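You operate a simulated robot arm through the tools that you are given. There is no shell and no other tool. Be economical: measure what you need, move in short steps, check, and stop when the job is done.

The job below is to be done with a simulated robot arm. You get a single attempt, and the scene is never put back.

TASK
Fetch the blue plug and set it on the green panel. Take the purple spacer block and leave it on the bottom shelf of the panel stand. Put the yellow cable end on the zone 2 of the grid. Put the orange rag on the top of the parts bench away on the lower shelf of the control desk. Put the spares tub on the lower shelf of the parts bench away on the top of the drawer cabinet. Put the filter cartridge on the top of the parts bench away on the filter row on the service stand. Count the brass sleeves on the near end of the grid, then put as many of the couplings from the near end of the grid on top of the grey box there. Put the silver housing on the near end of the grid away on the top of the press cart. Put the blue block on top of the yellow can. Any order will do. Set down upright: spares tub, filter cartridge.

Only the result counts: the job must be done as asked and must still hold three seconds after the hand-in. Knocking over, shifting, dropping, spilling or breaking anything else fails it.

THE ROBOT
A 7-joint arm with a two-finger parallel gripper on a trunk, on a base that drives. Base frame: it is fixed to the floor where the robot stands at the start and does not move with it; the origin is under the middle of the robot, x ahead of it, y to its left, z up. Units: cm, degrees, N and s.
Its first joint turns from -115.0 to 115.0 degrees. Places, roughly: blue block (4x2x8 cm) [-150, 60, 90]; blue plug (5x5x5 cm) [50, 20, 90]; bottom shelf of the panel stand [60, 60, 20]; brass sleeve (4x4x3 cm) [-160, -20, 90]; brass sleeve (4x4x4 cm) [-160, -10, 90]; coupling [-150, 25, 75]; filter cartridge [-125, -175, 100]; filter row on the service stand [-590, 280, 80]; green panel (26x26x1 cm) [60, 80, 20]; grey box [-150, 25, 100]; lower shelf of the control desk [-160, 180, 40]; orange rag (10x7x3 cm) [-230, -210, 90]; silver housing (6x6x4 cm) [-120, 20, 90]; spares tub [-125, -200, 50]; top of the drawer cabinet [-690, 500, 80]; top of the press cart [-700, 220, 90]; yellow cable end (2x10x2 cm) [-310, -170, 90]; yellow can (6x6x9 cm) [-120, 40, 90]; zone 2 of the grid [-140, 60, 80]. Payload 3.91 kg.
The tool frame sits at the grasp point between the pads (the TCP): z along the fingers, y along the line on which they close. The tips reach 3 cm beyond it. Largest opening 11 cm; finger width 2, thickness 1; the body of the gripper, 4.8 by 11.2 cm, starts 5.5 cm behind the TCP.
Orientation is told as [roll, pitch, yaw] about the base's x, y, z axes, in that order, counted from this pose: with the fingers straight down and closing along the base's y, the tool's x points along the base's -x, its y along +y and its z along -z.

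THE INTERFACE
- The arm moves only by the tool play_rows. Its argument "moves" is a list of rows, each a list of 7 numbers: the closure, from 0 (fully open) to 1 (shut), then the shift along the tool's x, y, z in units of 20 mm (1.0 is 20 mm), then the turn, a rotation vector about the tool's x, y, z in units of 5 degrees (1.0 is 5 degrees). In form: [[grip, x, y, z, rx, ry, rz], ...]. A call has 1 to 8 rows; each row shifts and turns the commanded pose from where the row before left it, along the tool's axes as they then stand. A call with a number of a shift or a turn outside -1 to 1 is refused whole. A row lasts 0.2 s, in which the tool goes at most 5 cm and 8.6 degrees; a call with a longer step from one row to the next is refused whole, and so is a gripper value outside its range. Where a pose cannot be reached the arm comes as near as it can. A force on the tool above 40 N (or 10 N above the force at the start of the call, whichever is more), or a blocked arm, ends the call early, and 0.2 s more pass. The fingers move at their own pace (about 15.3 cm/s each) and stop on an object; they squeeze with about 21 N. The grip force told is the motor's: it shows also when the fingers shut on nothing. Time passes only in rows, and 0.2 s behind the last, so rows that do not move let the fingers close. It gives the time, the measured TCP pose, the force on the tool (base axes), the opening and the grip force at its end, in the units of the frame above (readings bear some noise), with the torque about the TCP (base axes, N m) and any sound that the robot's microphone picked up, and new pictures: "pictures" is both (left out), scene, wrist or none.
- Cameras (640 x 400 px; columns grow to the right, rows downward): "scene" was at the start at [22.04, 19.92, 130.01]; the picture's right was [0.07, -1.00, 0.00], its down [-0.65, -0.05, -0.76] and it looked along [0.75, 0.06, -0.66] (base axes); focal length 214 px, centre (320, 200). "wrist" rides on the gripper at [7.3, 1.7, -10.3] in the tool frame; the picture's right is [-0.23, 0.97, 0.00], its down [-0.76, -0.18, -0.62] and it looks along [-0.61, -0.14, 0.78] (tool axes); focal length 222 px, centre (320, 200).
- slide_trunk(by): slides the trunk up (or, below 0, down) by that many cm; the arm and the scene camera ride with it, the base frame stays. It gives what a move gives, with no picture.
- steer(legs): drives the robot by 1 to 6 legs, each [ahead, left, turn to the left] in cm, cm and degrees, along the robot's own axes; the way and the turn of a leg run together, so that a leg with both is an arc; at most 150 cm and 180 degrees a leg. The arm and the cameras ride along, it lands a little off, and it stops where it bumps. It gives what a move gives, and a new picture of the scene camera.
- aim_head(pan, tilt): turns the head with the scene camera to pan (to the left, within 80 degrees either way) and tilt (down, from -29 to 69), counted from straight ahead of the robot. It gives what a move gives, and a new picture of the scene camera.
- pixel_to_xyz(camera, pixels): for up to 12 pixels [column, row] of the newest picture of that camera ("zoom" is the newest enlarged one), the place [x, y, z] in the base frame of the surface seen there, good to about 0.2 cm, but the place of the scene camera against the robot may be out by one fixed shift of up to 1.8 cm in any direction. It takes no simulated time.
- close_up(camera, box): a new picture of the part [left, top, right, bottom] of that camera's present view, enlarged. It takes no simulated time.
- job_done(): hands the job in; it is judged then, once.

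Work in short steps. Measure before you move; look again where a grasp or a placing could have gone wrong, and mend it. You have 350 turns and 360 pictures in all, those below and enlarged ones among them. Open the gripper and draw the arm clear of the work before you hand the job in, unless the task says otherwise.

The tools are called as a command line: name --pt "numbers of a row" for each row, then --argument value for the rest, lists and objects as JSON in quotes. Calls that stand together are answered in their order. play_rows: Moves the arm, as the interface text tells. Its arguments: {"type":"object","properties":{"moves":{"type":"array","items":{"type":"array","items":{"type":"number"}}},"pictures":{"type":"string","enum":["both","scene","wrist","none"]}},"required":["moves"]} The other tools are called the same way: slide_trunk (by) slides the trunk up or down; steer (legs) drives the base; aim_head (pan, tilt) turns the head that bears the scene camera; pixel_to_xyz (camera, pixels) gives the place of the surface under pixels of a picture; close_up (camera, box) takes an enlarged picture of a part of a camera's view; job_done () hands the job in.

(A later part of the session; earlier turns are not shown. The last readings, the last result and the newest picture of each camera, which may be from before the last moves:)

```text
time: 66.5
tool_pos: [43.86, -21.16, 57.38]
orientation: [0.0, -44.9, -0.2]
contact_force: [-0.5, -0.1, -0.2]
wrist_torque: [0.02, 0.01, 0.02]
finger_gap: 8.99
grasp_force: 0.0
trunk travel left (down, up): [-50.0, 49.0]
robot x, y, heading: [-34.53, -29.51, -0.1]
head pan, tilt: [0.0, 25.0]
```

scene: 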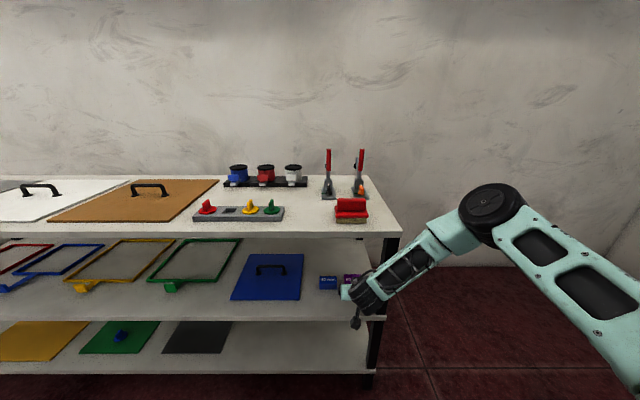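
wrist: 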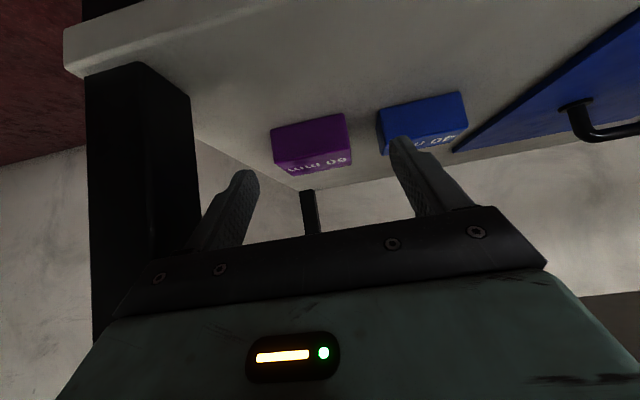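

Re-measure the block at close range.

pixel_to_xyz --camera "wrist" --pixels '[[273, 140], [349, 130], [310, 145], [279, 165], [350, 152], [318, 166], [274, 130], [344, 117], [382, 130], [388, 150], [192, 180]]'

```text
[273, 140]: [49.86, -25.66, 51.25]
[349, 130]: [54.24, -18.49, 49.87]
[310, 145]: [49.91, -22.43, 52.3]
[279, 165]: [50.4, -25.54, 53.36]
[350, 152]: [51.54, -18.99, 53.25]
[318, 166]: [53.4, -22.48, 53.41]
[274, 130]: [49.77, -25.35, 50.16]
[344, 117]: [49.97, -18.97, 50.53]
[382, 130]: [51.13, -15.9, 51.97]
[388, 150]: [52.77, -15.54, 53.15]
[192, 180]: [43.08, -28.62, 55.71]
```

Block centre y=-22.25, width 6.6. Move in to x=50.5, then down.

play_rows --pt "0.18 -0.2 -0.16 0.2 0 0 0" --pt "0.18 -0.5 -0.16 0.5 0 0 0" --pt "0.18 -0.6 -0.15 0.6 0 0 0" --pt "0.18 -0.6 0 0.6 0 0 0" --pt "0.18 -0.47 0 0.47 0 0 0" --pictures "both"

```text
time: 67.8
tool_pos: [50.81, -22.28, 57.61]
orientation: [0.0, -45.0, -0.2]
contact_force: [-0.5, 1.1, 0.6]
wrist_torque: [0.03, 0.03, 0.01]
finger_gap: 9.0
grasp_force: 0.1
trunk travel left (down, up): [-50.0, 49.0]
robot x, y, heading: [-34.29, -29.78, -0.1]
head pan, tilt: [0.0, 25.0]
```

scene: 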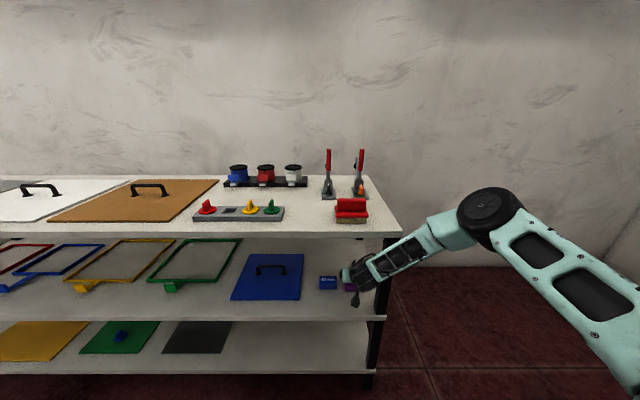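
wrist: 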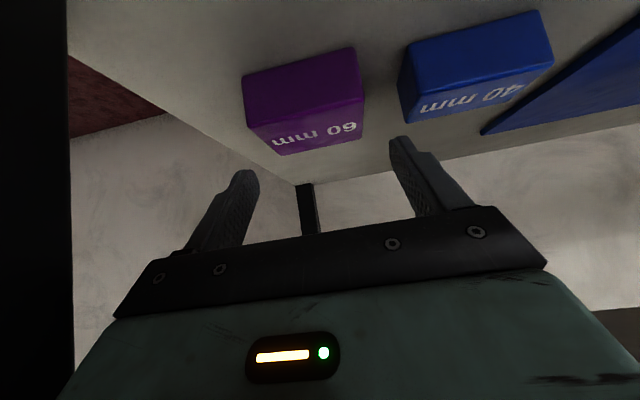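

Clear. Descend 4.3 cm and close.

play_rows --pt "0.18 0.5 0.03 0.5 0 0 0" --pt "0.18 0.5 0.03 0.5 0 0 0" --pt "0.18 0.52 0 0.52 0 0 0" --pt "0.18 0 0 0 0 0 0" --pictures "wrist"

```text
time: 68.8
tool_pos: [50.48, -22.03, 53.0]
orientation: [0.1, -45.1, -0.2]
contact_force: [-0.5, 0.4, 0.0]
wrist_torque: [0.01, 0.05, 0.0]
finger_gap: 9.03
grasp_force: 0.0
trunk travel left (down, up): [-50.0, 49.0]
robot x, y, heading: [-33.87, -29.7, -0.0]
head pan, tilt: [0.0, 25.0]
```

wrist: 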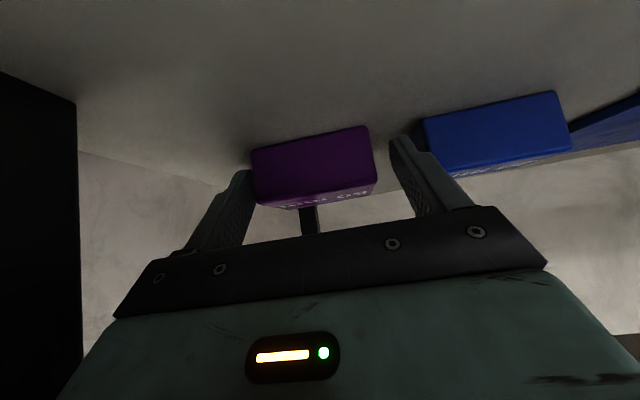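

Block lies between the fingers; close and lift.

play_rows --pt "1 0 0 0 0 0 0" --pt "1 0 0 0 0 0 0" --pt "1 0 0 0 0 0 0" --pt "1 -0.3 0 -0.3 0 0 0" --pt "1 -0.5 0 -0.5 0 0 0" --pt "1 -0.5 0 -0.5 0 0 0" --pictures "wrist"

```text
time: 70.2
tool_pos: [50.45, -22.0, 56.9]
orientation: [0.0, -44.9, -0.2]
contact_force: [0.4, 0.9, -1.9]
wrist_torque: [-0.04, 0.04, 0.01]
finger_gap: 6.98
grasp_force: 21.6
trunk travel left (down, up): [-50.0, 49.0]
robot x, y, heading: [-34.35, -29.38, -0.2]
head pan, tilt: [0.0, 25.0]
```

wrist: 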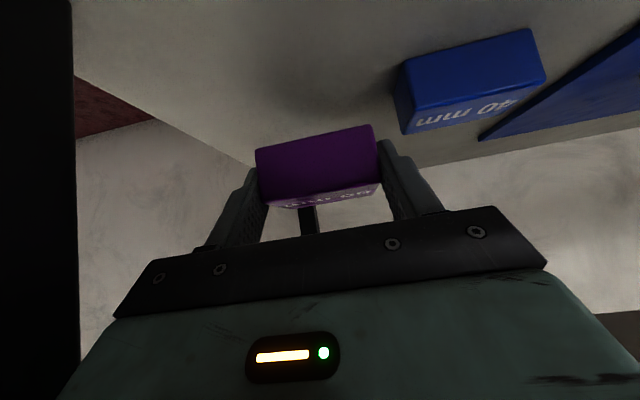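

Held. Back straight out, go left 30, lower trunk 33, then look.

steer --legs '[[-38, 0, 0], [0, 30, 0]]'

slide_trunk --by -33

steer --legs '[[34, 0, 0]]'

play_rows --pt "1 0 0 0 0 0 0" --pictures "wrist"

```text
time: 74.1
tool_pos: [13.86, 7.28, 56.86]
orientation: [0.0, -45.0, -0.4]
contact_force: [1.3, -0.1, -1.7]
wrist_torque: [-0.04, 0.02, 0.02]
finger_gap: 7.01
grasp_force: 20.7
trunk travel left (down, up): [-50.0, 49.0]
robot x, y, heading: [-70.87, 0.15, -0.2]
head pan, tilt: [0.0, 25.0]
```

scene: 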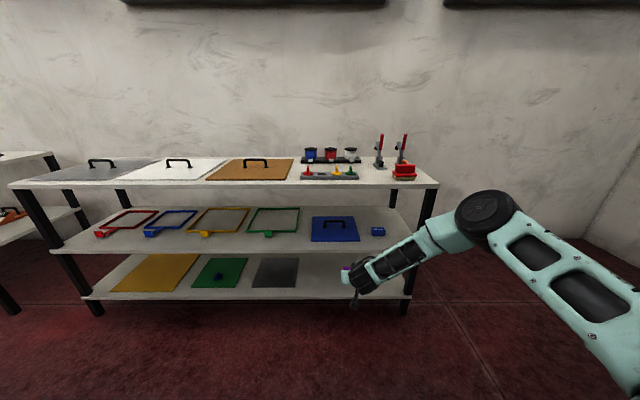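

```text
time: 77.4
tool_pos: [13.67, 7.39, 23.92]
orientation: [-0.1, -44.9, -0.4]
contact_force: [0.1, -0.1, -0.2]
wrist_torque: [-0.01, 0.04, 0.0]
finger_gap: 6.95
grasp_force: 21.2
trunk travel left (down, up): [-17.0, 82.0]
robot x, y, heading: [-70.82, 0.22, -0.5]
head pan, tilt: [0.0, 25.0]
```

```text
time: 79.5
tool_pos: [46.62, 7.81, 23.9]
orientation: [0.0, -45.0, 0.0]
contact_force: [0.1, -0.3, -1.6]
wrist_torque: [0.0, 0.03, -0.02]
finger_gap: 6.99
grasp_force: 20.6
trunk travel left (down, up): [-17.0, 82.0]
robot x, y, heading: [-38.22, -0.08, 0.2]
head pan, tilt: [0.0, 25.0]
```

scene: 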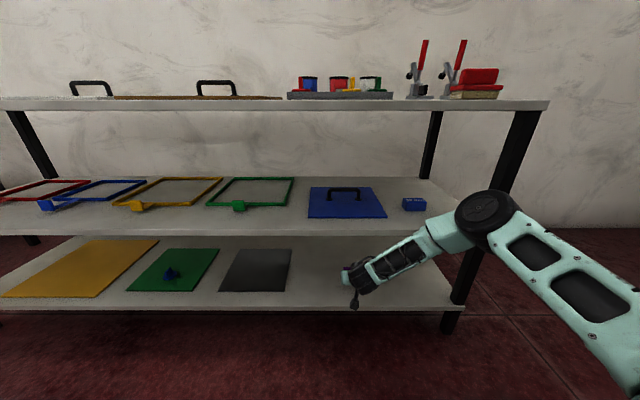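

```text
time: 79.9
tool_pos: [46.53, 7.7, 23.97]
orientation: [0.0, -45.0, 0.0]
contact_force: [0.7, -0.7, -1.4]
wrist_torque: [0.04, 0.02, 0.0]
finger_gap: 6.99
grasp_force: 21.0
trunk travel left (down, up): [-17.0, 82.0]
robot x, y, heading: [-38.13, -0.09, 0.1]
head pan, tilt: [0.0, 25.0]
```

wrist: 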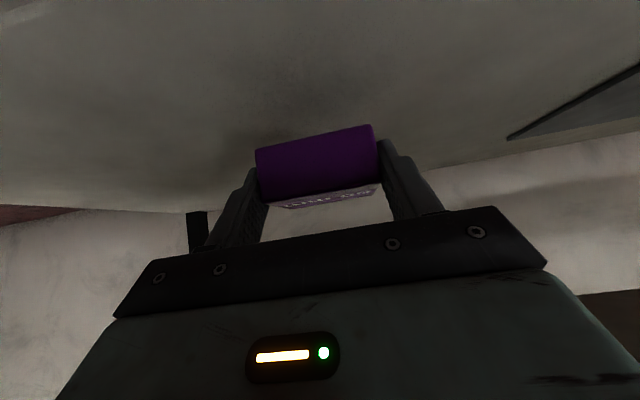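

Place it: forward 3, down 3.7, then feel for contact.

play_rows --pt "1 0.07 0 0.78 0 0 0" --pt "1 0.07 0 0.78 0 0 0" --pt "1 0.07 0 0.78 0 0 0" --pt "1 0.07 0 0.07 0 0 0" --pt "1 0 0 0 0 0 0" --pictures "none"

play_rows --pt "1 0.07 0 0.07 0 0 0" --pt "1 0.07 0 0.07 0 0 0" --pt "1 0 0 0 0 0 0" --pictures "none"

```text
time: 81.1
tool_pos: [49.54, 7.82, 20.09]
orientation: [0.1, -45.0, 0.0]
contact_force: [-0.1, -0.6, -1.4]
wrist_torque: [0.03, 0.03, 0.03]
finger_gap: 7.02
grasp_force: 21.3
trunk travel left (down, up): [-17.0, 82.0]
robot x, y, heading: [-38.16, -0.0, -0.0]
head pan, tilt: [0.0, 25.0]
```

```text
time: 81.9
tool_pos: [49.73, 7.93, 19.91]
orientation: [0.1, -45.4, -0.1]
contact_force: [0.2, 2.5, 19.4]
wrist_torque: [-0.02, -0.16, -0.25]
finger_gap: 6.99
grasp_force: 21.1
trunk travel left (down, up): [-17.0, 82.0]
robot x, y, heading: [-37.64, 0.15, 0.1]
head pan, tilt: [0.0, 25.0]
```

Touching the shelf. Ease up slightly, open and retreat.

play_rows --pt "1 -0.05 0 -0.05 0 0 0" --pt "0.2 0 0 0 0 0 0" --pt "0.2 0 0 0 0 0 0" --pt "0.2 0 0 -0.6 0 0 0" --pt "0.2 0 0 -1 0 0 0" --pt "0.2 0 0 -1 0 0 0" --pictures "wrist"

steer --legs '[[-35, 0, 0]]'

```text
time: 83.3
tool_pos: [45.91, 7.67, 23.51]
orientation: [0.0, -45.0, 0.1]
contact_force: [0.2, 0.1, 1.0]
wrist_torque: [0.0, 0.02, -0.02]
finger_gap: 8.84
grasp_force: 0.0
trunk travel left (down, up): [-17.0, 82.0]
robot x, y, heading: [-37.82, 0.14, 0.3]
head pan, tilt: [0.0, 25.0]
```

wrist: 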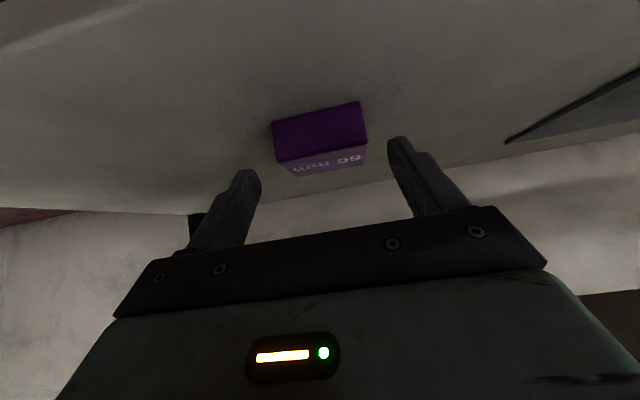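

```text
time: 85.7
tool_pos: [12.95, 7.2, 23.48]
orientation: [0.0, -45.2, -0.2]
contact_force: [-0.2, 0.7, 0.5]
wrist_torque: [0.0, 0.02, -0.03]
finger_gap: 8.79
grasp_force: 0.0
trunk travel left (down, up): [-17.0, 82.0]
robot x, y, heading: [-71.55, -0.3, -0.1]
head pan, tilt: [0.0, 25.0]
stopped in leg 1: the robot was blocked; the commanded pose is now the measured one
```

scene: 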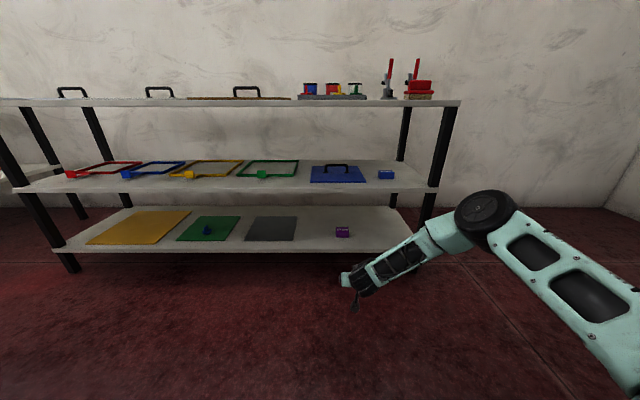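

I bumped something behind lightly. Move forward, raise trunk, and retract the arm before turning.

steer --legs '[[12, 0, 0]]'

slide_trunk --by 40

slide_trunk --by 40

play_rows --pt "0 0.9 0 -0.9 0 1 0" --pt "0 0.9 0 -0.8 0 1 0" --pt "0 1 0 -0.7 0 1 0" --pt "0 1 0 -0.6 0 1 0" --pt "0 1 0 -0.5 0 1 0" --pt "0 1 0 -0.4 0 1 0" --pt "0 1 0 -0.3 0 1 0" --pt "0 1 0 -0.2 0 1 0" --pictures "none"

aim_head --pan 80 --tilt 45

```text
time: 86.9
tool_pos: [24.6, 7.66, 23.69]
orientation: [0.0, -45.1, 0.1]
contact_force: [0.5, -0.6, -0.1]
wrist_torque: [-0.02, 0.01, 0.0]
finger_gap: 8.8
grasp_force: 0.1
trunk travel left (down, up): [-17.0, 82.0]
robot x, y, heading: [-59.07, -0.27, 0.0]
head pan, tilt: [0.0, 25.0]
```

scene: 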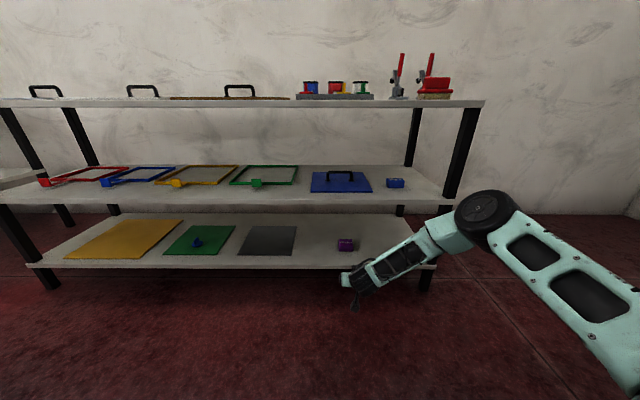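

```text
time: 90.8
tool_pos: [24.6, 7.56, 63.55]
orientation: [0.0, -45.1, 0.2]
contact_force: [0.1, -0.6, -0.5]
wrist_torque: [-0.01, 0.0, 0.02]
finger_gap: 8.75
grasp_force: 0.0
trunk travel left (down, up): [-57.0, 42.0]
robot x, y, heading: [-59.29, 0.05, 0.0]
head pan, tilt: [0.0, 25.0]
```

```text
time: 94.6
tool_pos: [24.67, 7.66, 103.52]
orientation: [0.0, -45.0, 0.0]
contact_force: [0.1, -1.3, -0.1]
wrist_torque: [0.01, -0.01, -0.02]
finger_gap: 8.81
grasp_force: 0.1
trunk travel left (down, up): [-97.0, 2.0]
robot x, y, heading: [-59.55, -0.18, 0.4]
head pan, tilt: [0.0, 25.0]
```

```text
time: 96.4
tool_pos: [6.36, 7.66, 103.95]
orientation: [0.0, -5.0, 0.1]
contact_force: [-0.6, -0.2, -0.2]
wrist_torque: [0.01, 0.02, -0.03]
finger_gap: 11.0
grasp_force: 0.0
trunk travel left (down, up): [-97.0, 2.0]
robot x, y, heading: [-59.36, 0.02, 0.2]
head pan, tilt: [0.0, 25.0]
```

```text
time: 97.9
tool_pos: [6.3, 7.42, 103.81]
orientation: [0.0, -5.1, 0.1]
contact_force: [0.3, -0.1, -0.3]
wrist_torque: [-0.02, 0.01, -0.05]
finger_gap: 11.0
grasp_force: 0.1
trunk travel left (down, up): [-97.0, 2.0]
robot x, y, heading: [-59.1, 0.37, 0.1]
head pan, tilt: [80.0, 45.0]
```

scene: 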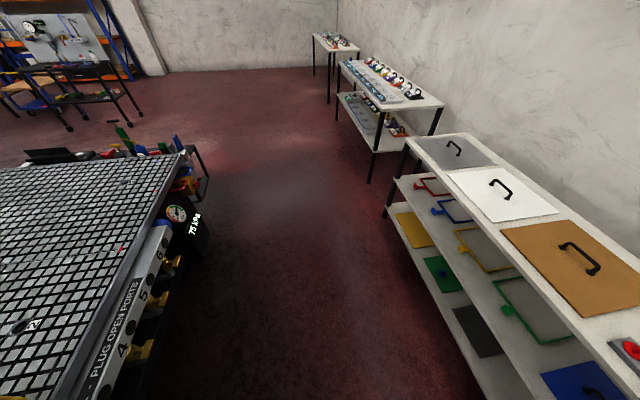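

The grid table is just behind. I retract the arm more, centre in the aisle, and turn around.

play_rows --pt "0 1 0 0 0 1 0" --pt "0 1 0 0 0 0 0" --pt "0 1 0 0 0 0 0" --pt "0 1 0 -0.5 0 0 0" --pt "0 1 0 -0.5 0 0 0" --pt "0 1 0 -0.5 0 0 0" --pt "0 1 0 -0.5 0 0 0" --pt "0 1 0 -0.5 0 0 0" --pictures "none"

steer --legs '[[22, 0, 0], [0, 0, 90]]'

aim_head --pan 50 --tilt 40

```text
time: 99.7
tool_pos: [-9.43, 7.7, 108.66]
orientation: [0.0, -0.1, 0.1]
contact_force: [0.1, -0.2, 0.3]
wrist_torque: [0.05, -0.02, 0.01]
finger_gap: 11.03
grasp_force: 0.0
trunk travel left (down, up): [-97.0, 2.0]
robot x, y, heading: [-59.36, -0.36, 0.2]
head pan, tilt: [80.0, 45.0]
```

```text
time: 105.2
tool_pos: [-44.77, 49.8, 108.59]
orientation: [0.0, -0.1, 90.1]
contact_force: [0.1, -0.3, -0.1]
wrist_torque: [-0.03, 0.02, -0.01]
finger_gap: 11.01
grasp_force: 0.2
trunk travel left (down, up): [-97.0, 2.0]
robot x, y, heading: [-36.46, 0.23, 90.4]
head pan, tilt: [80.0, 45.0]
```

scene: 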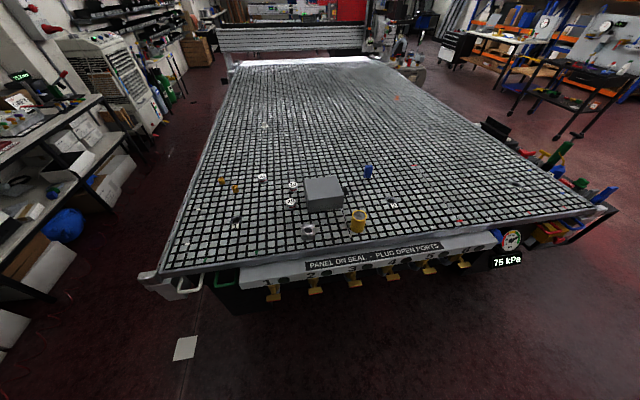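

```text
time: 106.2
tool_pos: [-44.75, 49.94, 108.64]
orientation: [0.0, -0.1, 90.1]
contact_force: [0.1, 0.3, 0.2]
wrist_torque: [0.0, 0.02, 0.02]
finger_gap: 10.99
grasp_force: 0.0
trunk travel left (down, up): [-97.0, 2.0]
robot x, y, heading: [-37.01, -0.14, 90.3]
head pan, tilt: [50.0, 40.0]
```

scene: 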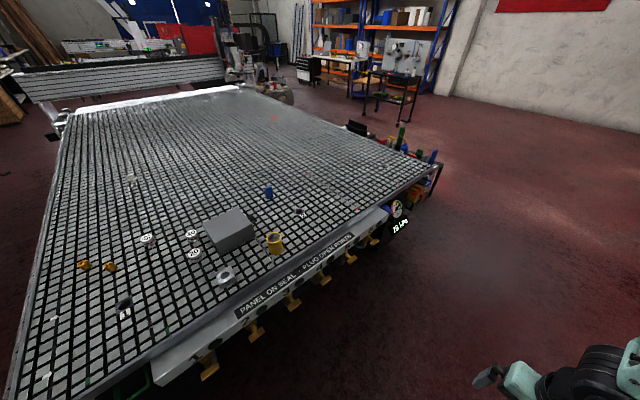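

The grid table carries the parts at its near end. Turn to face it.

steer --legs '[[0, 0, 90]]'

aim_head --pan -15 --tilt 40

close_up --camera "scene" --box '[160, 130, 480, 330]'

```text
time: 110.3
tool_pos: [-87.07, -6.66, 108.6]
orientation: [0.0, -0.1, 178.6]
contact_force: [-0.6, 0.7, -0.2]
wrist_torque: [-0.01, 0.0, 0.0]
finger_gap: 11.0
grasp_force: 0.0
trunk travel left (down, up): [-97.0, 2.0]
robot x, y, heading: [-36.43, 0.05, 178.7]
head pan, tilt: [50.0, 40.0]
```

scene: 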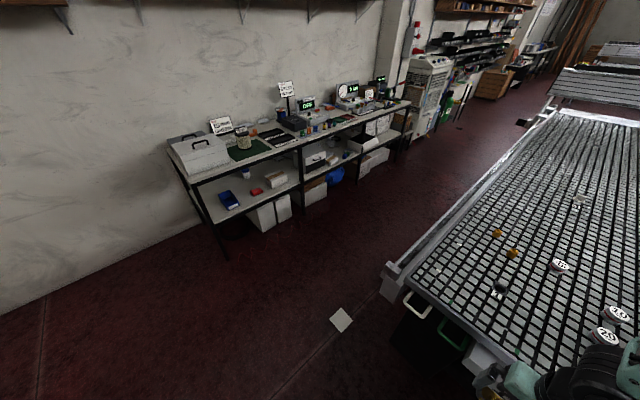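

```text
time: 111.7
tool_pos: [-87.01, -6.64, 108.66]
orientation: [0.0, -0.2, 178.5]
contact_force: [0.3, 0.1, -0.2]
wrist_torque: [0.03, 0.01, -0.01]
finger_gap: 11.0
grasp_force: 0.1
trunk travel left (down, up): [-97.0, 2.0]
robot x, y, heading: [-36.98, -0.03, 178.7]
head pan, tilt: [-15.0, 40.0]
```

scene: 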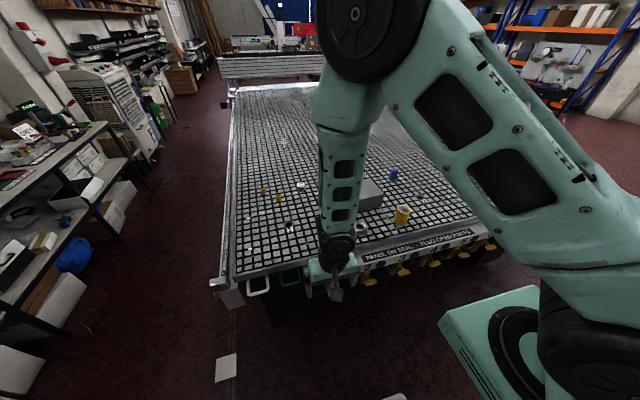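

```text
2.00 times, centred on (320, 230) of scene
```

zoom: 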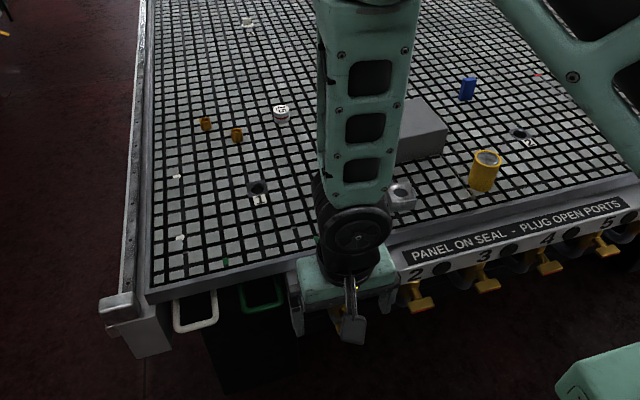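

The arm blocks the view; swing it to the robot's right.

play_rows --pt "0 0 -1 0 0 0 0" --pt "0 0 -1 0 0 0 0" --pt "0 0 -1 0 0 0 0" --pt "0 0 -1 0 0 0 0" --pt "0 0 -1 0 0 0 0" --pt "0 0 -1 0 0 0 0" --pt "0 0 -1 0 0 0 0" --pt "0 0 -1 0 0 0 0" --pictures "none"

play_rows --pt "0 0 -1 0 0 0 0" --pt "0 0 -1 0 0 0 0" --pt "0 0 -1 0 0 0 0" --pt "0 0 -1 0 0 0 0" --pt "0 0 -1 0 0 0 0" --pt "0 0 -1 0 0 0 0" --pt "0 0 -1 0 0 0 0" --pt "0 0 -1 0 0 0 0" --pictures "none"

aim_head --pan -5 --tilt 35

close_up --camera "scene" --box '[120, 150, 440, 350]'

```text
time: 113.5
tool_pos: [-86.59, 9.71, 108.92]
orientation: [-0.1, -0.1, 178.5]
contact_force: [-0.6, -0.1, 0.4]
wrist_torque: [0.03, -0.03, -0.01]
finger_gap: 11.01
grasp_force: 0.0
trunk travel left (down, up): [-97.0, 2.0]
robot x, y, heading: [-36.77, -0.14, 178.6]
head pan, tilt: [-15.0, 40.0]
```

```text
time: 115.3
tool_pos: [-86.25, 25.41, 108.74]
orientation: [0.0, -0.1, 178.5]
contact_force: [0.0, -0.2, -0.3]
wrist_torque: [0.04, -0.02, 0.0]
finger_gap: 10.97
grasp_force: 0.1
trunk travel left (down, up): [-97.0, 2.0]
robot x, y, heading: [-36.42, -0.21, 178.6]
head pan, tilt: [-15.0, 40.0]
```

```text
time: 116.0
tool_pos: [-86.22, 25.49, 108.48]
orientation: [0.0, -0.1, 178.5]
contact_force: [-0.1, 0.4, -0.6]
wrist_torque: [0.03, 0.01, 0.0]
finger_gap: 11.0
grasp_force: 0.1
trunk travel left (down, up): [-97.0, 2.0]
robot x, y, heading: [-36.83, -0.01, 178.9]
head pan, tilt: [-5.0, 35.0]
```

scene: 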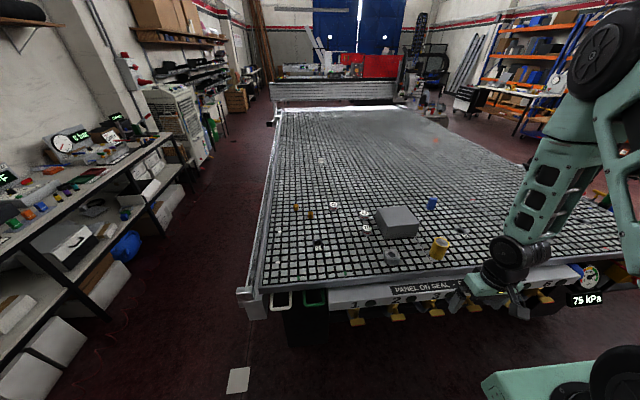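

```text
2.00 times, centred on (280, 250) of scene
```

zoom: 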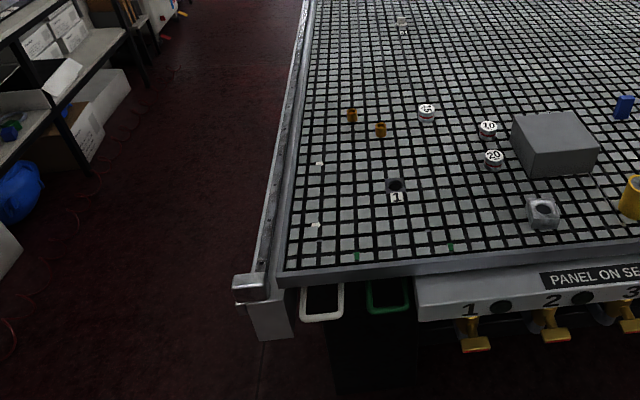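

Measure objects on the grid.

pixel_to_xyz --camera "zoom" --pixels '[[352, 112], [381, 127], [427, 108], [488, 127], [493, 155], [555, 125], [543, 210], [622, 108], [635, 190], [400, 20], [285, 265], [280, 200]]'

close_up --camera "scene" --box '[260, 180, 420, 280]'

close_up --camera "scene" --box '[360, 170, 520, 270]'

```text
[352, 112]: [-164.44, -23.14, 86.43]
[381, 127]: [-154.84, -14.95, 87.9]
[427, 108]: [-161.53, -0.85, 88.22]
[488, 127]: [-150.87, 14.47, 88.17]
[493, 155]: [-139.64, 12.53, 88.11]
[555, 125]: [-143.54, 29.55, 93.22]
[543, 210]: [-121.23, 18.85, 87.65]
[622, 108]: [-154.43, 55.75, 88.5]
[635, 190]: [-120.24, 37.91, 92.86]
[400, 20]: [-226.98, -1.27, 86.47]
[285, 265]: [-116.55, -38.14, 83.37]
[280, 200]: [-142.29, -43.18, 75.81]
```

```text
4.00 times, centred on (340, 230) of scene
```

zoom: 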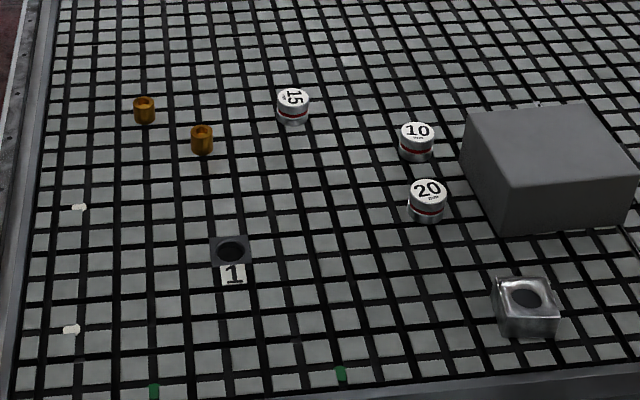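

```text
4.00 times, centred on (440, 220) of scene
```

zoom: 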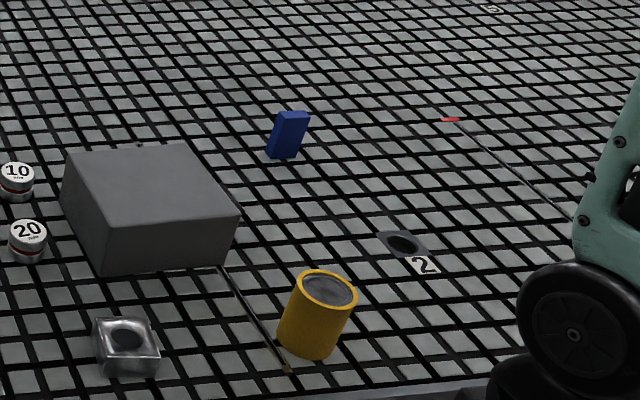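

Two brass sleeves (143,108),(202,138) and three couplings (10, 15, 20) appear. I set the tool to 45° tilt, extending forward, and centre it.

play_rows --pt "0 -1 0.9 0.1 0 -1 0" --pt "0 -1 0.9 0.15 0 -1 0" --pt "0 -1 0.9 0.25 0 -1 0" --pt "0 -1 0.9 0.35 0 -1 0" --pt "0 -0.95 0.9 0.4 0 -1 0" --pt "0 -0.9 0.9 0.45 0 -1 0" --pt "0 -0.9 0.9 0.5 0 -1 0" --pt "0 -0.9 0.9 0.6 0 -1 0" --pictures "none"

play_rows --pt "0 -0.9 0.9 0.7 0 -1 0" --pt "0 -0.7 0.9 0.7 0 0 0" --pt "0 -0.7 0.9 0.7 0 0 0" --pt "0 -0.7 0.9 0.7 0 0 0" --pt "0 -0.7 0.9 0.7 0 0 0" --pt "0 0 0.9 0 0 0 0" --pt "0 0 0.9 0 0 0 0" --pt "0 0 0.9 0 0 0 0" --pictures "wrist"

```text
time: 117.8
tool_pos: [-102.99, 11.32, 107.89]
orientation: [-0.1, -40.2, 178.5]
contact_force: [0.9, -0.1, 0.6]
wrist_torque: [-0.01, 0.0, 0.02]
finger_gap: 10.98
grasp_force: 0.0
trunk travel left (down, up): [-97.0, 2.0]
robot x, y, heading: [-36.8, 0.04, 178.5]
head pan, tilt: [-5.0, 35.0]
```

```text
time: 119.6
tool_pos: [-113.7, -2.97, 107.95]
orientation: [0.0, -45.1, 178.5]
contact_force: [-1.5, 0.2, 0.4]
wrist_torque: [0.01, 0.0, 0.01]
finger_gap: 11.01
grasp_force: 0.1
trunk travel left (down, up): [-97.0, 2.0]
robot x, y, heading: [-37.03, -0.07, 178.4]
head pan, tilt: [-5.0, 35.0]
```

wrist: 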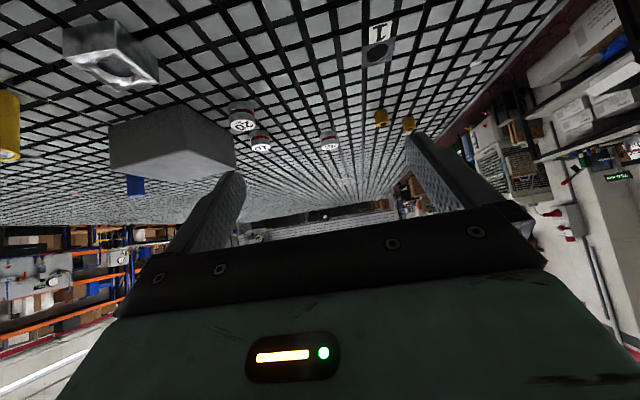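

Measure couplings, box, sleeves by wrist camera.

pixel_to_xyz --camera "wrist" --pixels '[[243, 126], [243, 115], [261, 148], [262, 140], [329, 145], [150, 165], [160, 130], [110, 130], [230, 150], [110, 60], [378, 115], [135, 190]]'

close_up --camera "wrist" --box '[60, 20, 380, 220]'

```text
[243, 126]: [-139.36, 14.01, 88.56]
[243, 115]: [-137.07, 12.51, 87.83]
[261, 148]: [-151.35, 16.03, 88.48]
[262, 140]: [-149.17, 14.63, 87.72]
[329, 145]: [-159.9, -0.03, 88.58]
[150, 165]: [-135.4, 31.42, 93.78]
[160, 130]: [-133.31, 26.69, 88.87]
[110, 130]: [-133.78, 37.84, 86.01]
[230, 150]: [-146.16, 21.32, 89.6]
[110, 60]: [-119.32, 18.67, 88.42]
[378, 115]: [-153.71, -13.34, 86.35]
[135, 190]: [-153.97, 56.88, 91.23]
```

```text
2.00 times, centred on (220, 120) of wrist
```

zoom: 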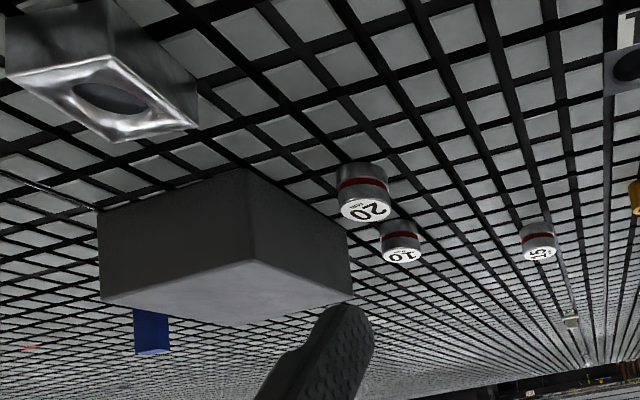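

Drive to hang in front of coupling "20".

steer --legs '[[17, -16, 1.5]]'

play_rows --pt "0.36 0.7 0 0.7 0 0 0" --pt "0.36 0.7 0 0.7 0 0 0" --pt "0.36 0.7 0 0.7 0 0 0" --pt "0.36 0.7 0 0.7 0 0 0" --pt "0.36 0.7 0 0.7 0 0 0" --pictures "wrist"

```text
time: 121.4
tool_pos: [-130.88, 11.0, 108.15]
orientation: [0.0, -45.2, -179.9]
contact_force: [-0.4, -0.3, -0.2]
wrist_torque: [-0.02, -0.04, -0.03]
finger_gap: 10.99
grasp_force: 0.0
trunk travel left (down, up): [-97.0, 2.0]
robot x, y, heading: [-54.22, 15.9, -179.8]
head pan, tilt: [-5.0, 35.0]
```

scene: 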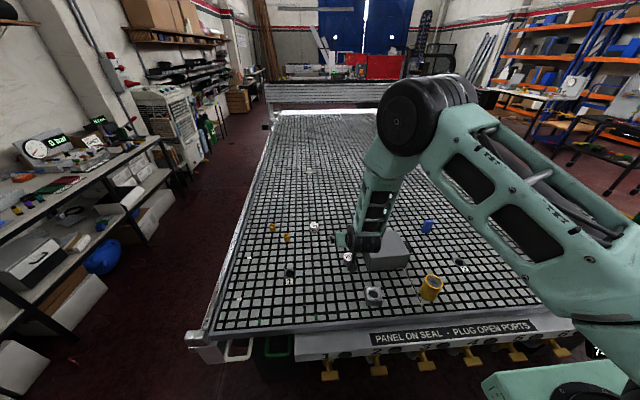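

```text
time: 122.6
tool_pos: [-130.7, 10.75, 98.29]
orientation: [0.0, -45.2, -179.8]
contact_force: [0.2, -0.1, 0.1]
wrist_torque: [0.03, 0.0, -0.01]
finger_gap: 7.03
grasp_force: 0.0
trunk travel left (down, up): [-97.0, 2.0]
robot x, y, heading: [-54.08, 16.06, -179.7]
head pan, tilt: [-5.0, 35.0]
```

wrist: 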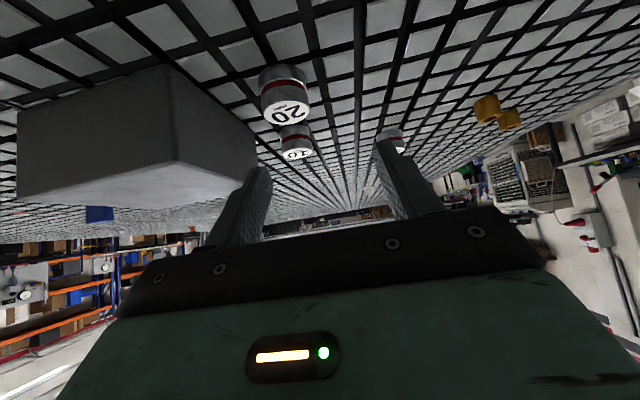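

close_up --camera "wrist" --box '[220, 40, 380, 140]'

pixel_to_xyz --camera "zoom" --pixels '[[160, 240], [300, 230], [250, 335], [245, 280], [190, 150], [320, 420], [250, 100]]'

pixel_to_xyz --camera "wrist" --pixels '[[285, 110], [268, 108], [308, 104], [287, 123], [285, 85], [297, 154], [282, 152], [313, 150], [298, 140], [258, 150], [240, 120], [175, 160]]'

```text
4.00 times, centred on (300, 90) of wrist
```

zoom: 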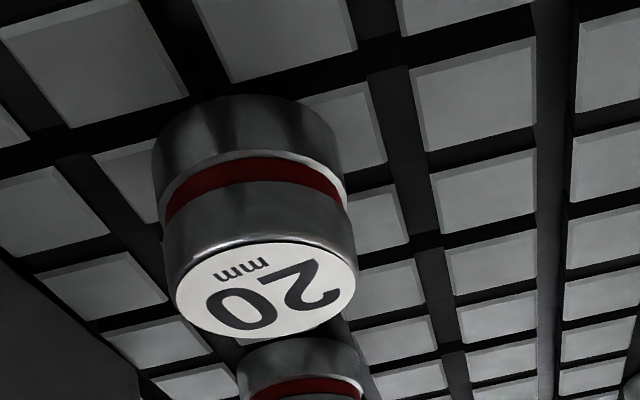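

```text
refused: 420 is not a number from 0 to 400
```

```text
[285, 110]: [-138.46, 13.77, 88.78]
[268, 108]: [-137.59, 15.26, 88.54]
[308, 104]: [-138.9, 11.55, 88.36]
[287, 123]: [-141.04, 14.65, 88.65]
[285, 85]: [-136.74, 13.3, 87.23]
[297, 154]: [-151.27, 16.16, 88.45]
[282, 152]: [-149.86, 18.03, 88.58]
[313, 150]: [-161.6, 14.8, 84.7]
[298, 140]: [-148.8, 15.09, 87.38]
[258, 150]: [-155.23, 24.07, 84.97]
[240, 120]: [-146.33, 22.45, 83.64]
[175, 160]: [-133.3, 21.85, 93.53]
```

Coupling 20 centre ≈ (-139, 13.6), top 88.7. Approach along the tool axis.

play_rows --pt "0.36 0.218 -0.5 0.97 0 0 0" --pt "0.36 0.218 -0.5 0.97 0 0 0" --pt "0.36 0.218 -0.42 0.97 0 0 0" --pt "0.36 0.218 0 0.97 0 0 0" --pictures "wrist"

```text
time: 123.6
tool_pos: [-135.19, 13.78, 91.52]
orientation: [0.1, -45.0, -179.7]
contact_force: [0.0, -0.6, -0.4]
wrist_torque: [0.01, 0.03, 0.0]
finger_gap: 7.02
grasp_force: 0.0
trunk travel left (down, up): [-97.0, 2.0]
robot x, y, heading: [-54.14, 16.03, -179.5]
head pan, tilt: [-5.0, 35.0]
```

wrist: 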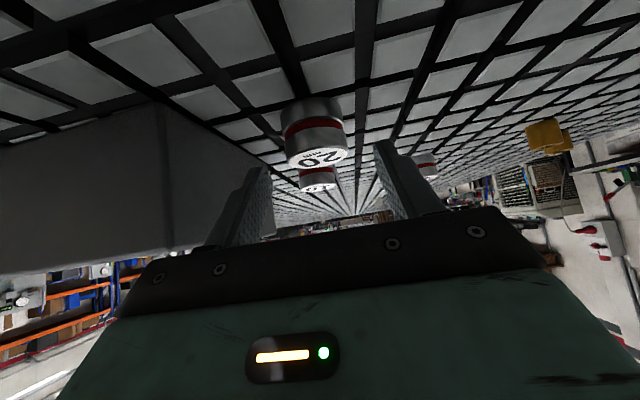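

play_rows --pt "0.36 0.25 0.05 0.92 0 0 0" --pt "0.36 0.25 0.05 0.92 0 0 0" --pt "0.36 0 0 0 0 0 0" --pt "1 0 0 0 0 0 0" --pt "1 0 0 0 0 0 0" --pt "1 0 0 0 0 0 0" --pictures "wrist"

```text
time: 125.0
tool_pos: [-137.21, 13.45, 88.49]
orientation: [0.0, -45.1, -179.8]
contact_force: [-0.8, 0.7, 2.5]
wrist_torque: [0.13, 0.08, -0.04]
finger_gap: 4.66
grasp_force: 20.6
trunk travel left (down, up): [-97.0, 2.0]
robot x, y, heading: [-54.02, 15.8, -179.6]
head pan, tilt: [-5.0, 35.0]
```

wrist: 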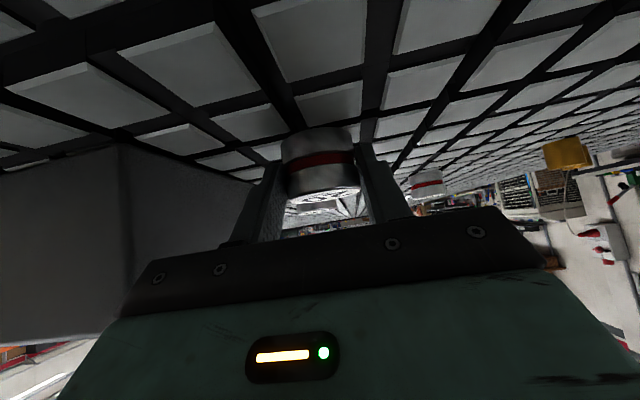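

Held. Lift 12 cm and measure the box top.

play_rows --pt "1 -0.4 0 -0.4 0 0 0" --pt "1 -0.8 0 -0.8 0 0 0" --pt "1 -0.8 0 -0.8 0 0 0" --pt "1 -0.8 0 -0.8 0 0 0" --pt "1 -0.8 0 -0.8 0 0 0" --pt "1 -0.8 0 -0.8 0 0 0" --pictures "both"

```text
time: 126.4
tool_pos: [-136.92, 13.58, 100.69]
orientation: [0.1, -45.0, -179.8]
contact_force: [-0.5, -0.2, -1.4]
wrist_torque: [-0.01, -0.04, 0.04]
finger_gap: 4.66
grasp_force: 20.9
trunk travel left (down, up): [-97.0, 2.0]
robot x, y, heading: [-54.26, 16.07, -179.6]
head pan, tilt: [-5.0, 35.0]
```

scene: 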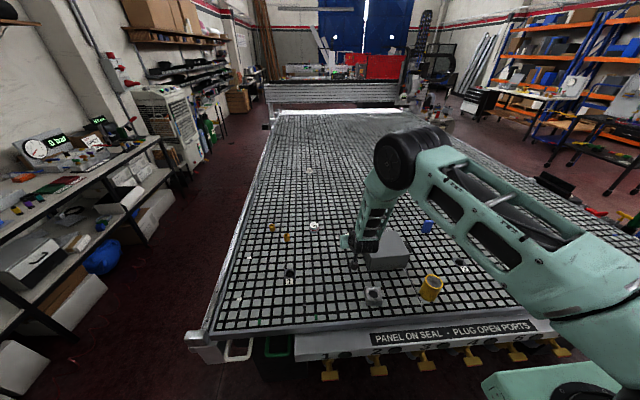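
wrist: 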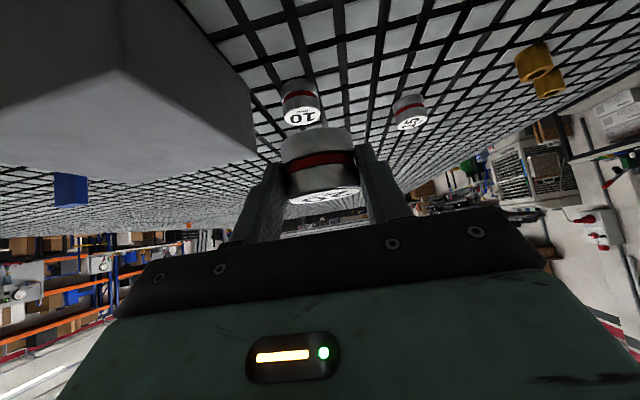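

pixel_to_xyz --camera "scene" --pixels '[[390, 240], [408, 252], [400, 235], [370, 258], [388, 255], [409, 266]]'

pixel_to_xyz --camera "wrist" --pixels '[[122, 75], [250, 150], [180, 120], [120, 165], [60, 140], [315, 185], [300, 110]]'

```text
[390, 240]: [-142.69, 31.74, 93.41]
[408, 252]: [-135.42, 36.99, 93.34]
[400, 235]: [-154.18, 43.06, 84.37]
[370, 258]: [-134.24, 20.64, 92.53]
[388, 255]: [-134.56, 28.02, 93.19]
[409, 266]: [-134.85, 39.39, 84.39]
```

```text
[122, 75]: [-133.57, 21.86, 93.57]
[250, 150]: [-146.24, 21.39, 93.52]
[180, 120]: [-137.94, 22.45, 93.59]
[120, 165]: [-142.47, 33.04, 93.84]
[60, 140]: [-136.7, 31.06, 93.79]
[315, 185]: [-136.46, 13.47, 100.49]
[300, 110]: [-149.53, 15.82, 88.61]
```

Box top z 93.7, x −133.5…−147, y 21.6…38. Move over (-141, 25.6).

play_rows --pt "1 -0.13 -1 0.13 0 0 0" --pt "1 -0.13 -1 0.13 0 0 0" --pt "1 -0.13 -1 0.13 0 0 0" --pt "1 -0.13 -1 0.13 0 0 0" --pt "1 -0.13 -1 0.13 0 0 0" --pt "1 -0.13 -1 0.13 0 0 0" --pt "1 0.4 0 0.4 0 0 0" --pt "1 0.4 0 0.4 0 0 0" --pictures "both"

```text
time: 128.2
tool_pos: [-139.18, 25.48, 98.44]
orientation: [0.0, -45.0, -179.8]
contact_force: [-0.1, 0.0, -1.6]
wrist_torque: [0.04, 0.02, 0.04]
finger_gap: 4.64
grasp_force: 21.2
trunk travel left (down, up): [-97.0, 2.0]
robot x, y, heading: [-54.34, 16.13, -179.5]
head pan, tilt: [-5.0, 35.0]
```

scene: 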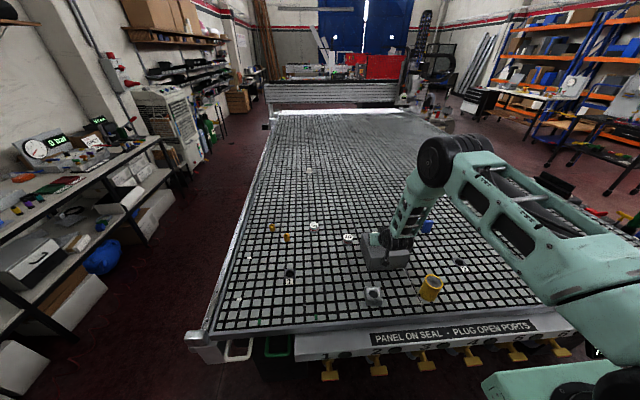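
wrist: 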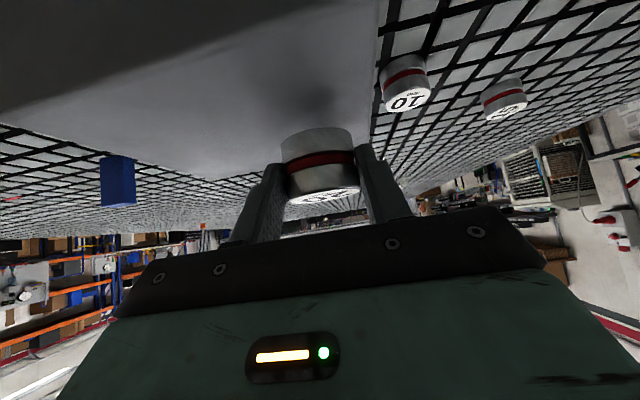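

Lower gently 1.0 cm to feel contact.

play_rows --pt "1 0.15 0 0.15 0 0 0" --pt "1 0.15 0 0.15 0 0 0" --pt "1 0.05 0 0.05 0 0 0" --pt "1 0 0 0 0 0 0" --pictures "none"

play_rows --pt "1 0.07 0 0.07 0 0 0" --pt "1 0 0 0 0 0 0" --pictures "none"

```text
time: 129.2
tool_pos: [-139.23, 25.59, 97.36]
orientation: [-0.1, -45.0, -179.9]
contact_force: [0.4, -0.6, -1.6]
wrist_torque: [-0.01, -0.03, -0.01]
finger_gap: 4.65
grasp_force: 20.9
trunk travel left (down, up): [-97.0, 2.0]
robot x, y, heading: [-54.07, 15.99, -179.8]
head pan, tilt: [-5.0, 35.0]
```

```text
time: 129.8
tool_pos: [-139.29, 25.55, 97.17]
orientation: [-0.1, -45.0, -179.8]
contact_force: [0.0, -0.5, -1.7]
wrist_torque: [0.04, -0.02, -0.02]
finger_gap: 4.66
grasp_force: 20.8
trunk travel left (down, up): [-97.0, 2.0]
robot x, y, heading: [-54.48, 16.41, -179.9]
head pan, tilt: [-5.0, 35.0]
```

play_rows --pt "1 0.06 0 0.06 0 0 0" --pt "1 0.06 0 0.06 0 0 0" --pt "1 0 0 0 0 0 0" --pictures "wrist"

```text
time: 130.6
tool_pos: [-139.37, 25.72, 97.13]
orientation: [0.0, -45.4, -179.8]
contact_force: [1.6, -3.1, 20.5]
wrist_torque: [-0.06, 0.21, 0.04]
finger_gap: 4.7
grasp_force: 20.9
trunk travel left (down, up): [-97.0, 2.0]
robot x, y, heading: [-53.94, 16.13, -179.6]
head pan, tilt: [-5.0, 35.0]
```

wrist: 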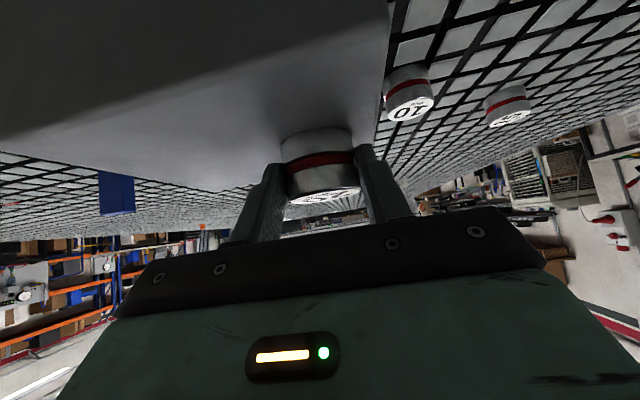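

Contact; ease, open, retreat along the axis.

play_rows --pt "1 -0.06 0 -0.06 0 0 0" --pt "0.36 0 0 0 0 0 0" --pt "0.36 0 0 0 0 0 0" --pt "0.36 0 0 -0.5 0 0 0" --pt "0.36 0 0 -1 0 0 0" --pt "0.36 0 0 -1 0 0 0" --pt "0.36 0 1 0 0 0 0" --pt "0.36 0 1 0 0 0 0" --pictures "wrist"

```text
time: 132.4
tool_pos: [-135.7, 21.45, 100.62]
orientation: [0.1, -45.1, -179.7]
contact_force: [-0.5, -0.1, 0.5]
wrist_torque: [-0.01, 0.01, 0.01]
finger_gap: 7.02
grasp_force: 0.0
trunk travel left (down, up): [-97.0, 2.0]
robot x, y, heading: [-53.99, 16.01, -179.7]
head pan, tilt: [-5.0, 35.0]
```

wrist: 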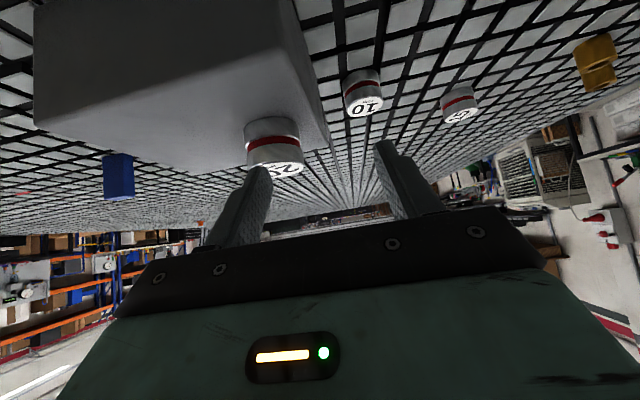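

Coupling 20 stands on the box. Measure coupling 10.

close_up --camera "wrist" --box '[300, 50, 420, 125]'

pixel_to_xyz --camera "zoom" --pixels '[[340, 330], [430, 290], [280, 300], [350, 300], [330, 260], [320, 120], [345, 265], [420, 130]]'

```text
5.33 times, centred on (360, 88) of wrist
```

zoom: 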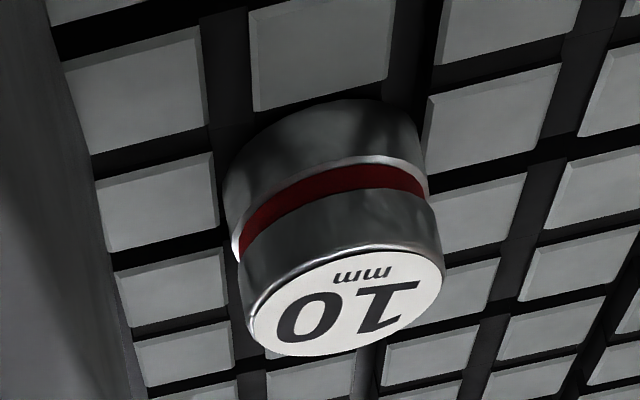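

```text
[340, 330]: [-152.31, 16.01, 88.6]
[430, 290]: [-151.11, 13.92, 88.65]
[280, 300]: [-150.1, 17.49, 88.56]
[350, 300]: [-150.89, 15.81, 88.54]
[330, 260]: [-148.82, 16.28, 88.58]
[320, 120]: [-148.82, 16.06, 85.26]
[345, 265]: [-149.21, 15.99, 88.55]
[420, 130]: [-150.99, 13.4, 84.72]
```

Centre ≈ (-150.9, 15.75). Move arm left/up, then drive ahead 9 cm.

play_rows --pt "0.36 -0.5 0.5 -0.5 0 0 0" --pt "0.36 -0.5 0.9 -0.5 0 0 0" --pt "0.36 0 0.9 0 0 0 0" --pt "0.36 0 0.8 0 0 0 0" --pictures "none"

steer --legs '[[9, 0, 0]]'

```text
time: 133.4
tool_pos: [-135.74, 15.28, 103.44]
orientation: [0.0, -45.2, -179.8]
contact_force: [-0.6, -0.1, 0.3]
wrist_torque: [0.0, -0.01, 0.03]
finger_gap: 7.05
grasp_force: 0.1
trunk travel left (down, up): [-97.0, 2.0]
robot x, y, heading: [-53.84, 15.8, -179.5]
head pan, tilt: [-5.0, 35.0]
```

```text
time: 134.5
tool_pos: [-144.8, 14.94, 103.46]
orientation: [0.0, -45.2, -179.7]
contact_force: [0.6, 0.3, -0.2]
wrist_torque: [0.0, 0.01, -0.02]
finger_gap: 7.05
grasp_force: 0.0
trunk travel left (down, up): [-97.0, 2.0]
robot x, y, heading: [-63.3, 16.07, -179.8]
head pan, tilt: [-5.0, 35.0]
```

scene: 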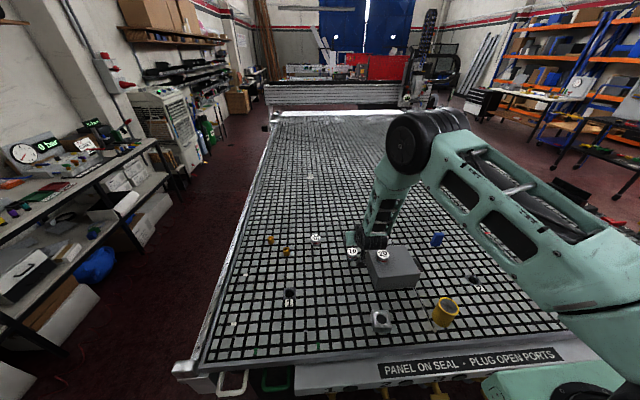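

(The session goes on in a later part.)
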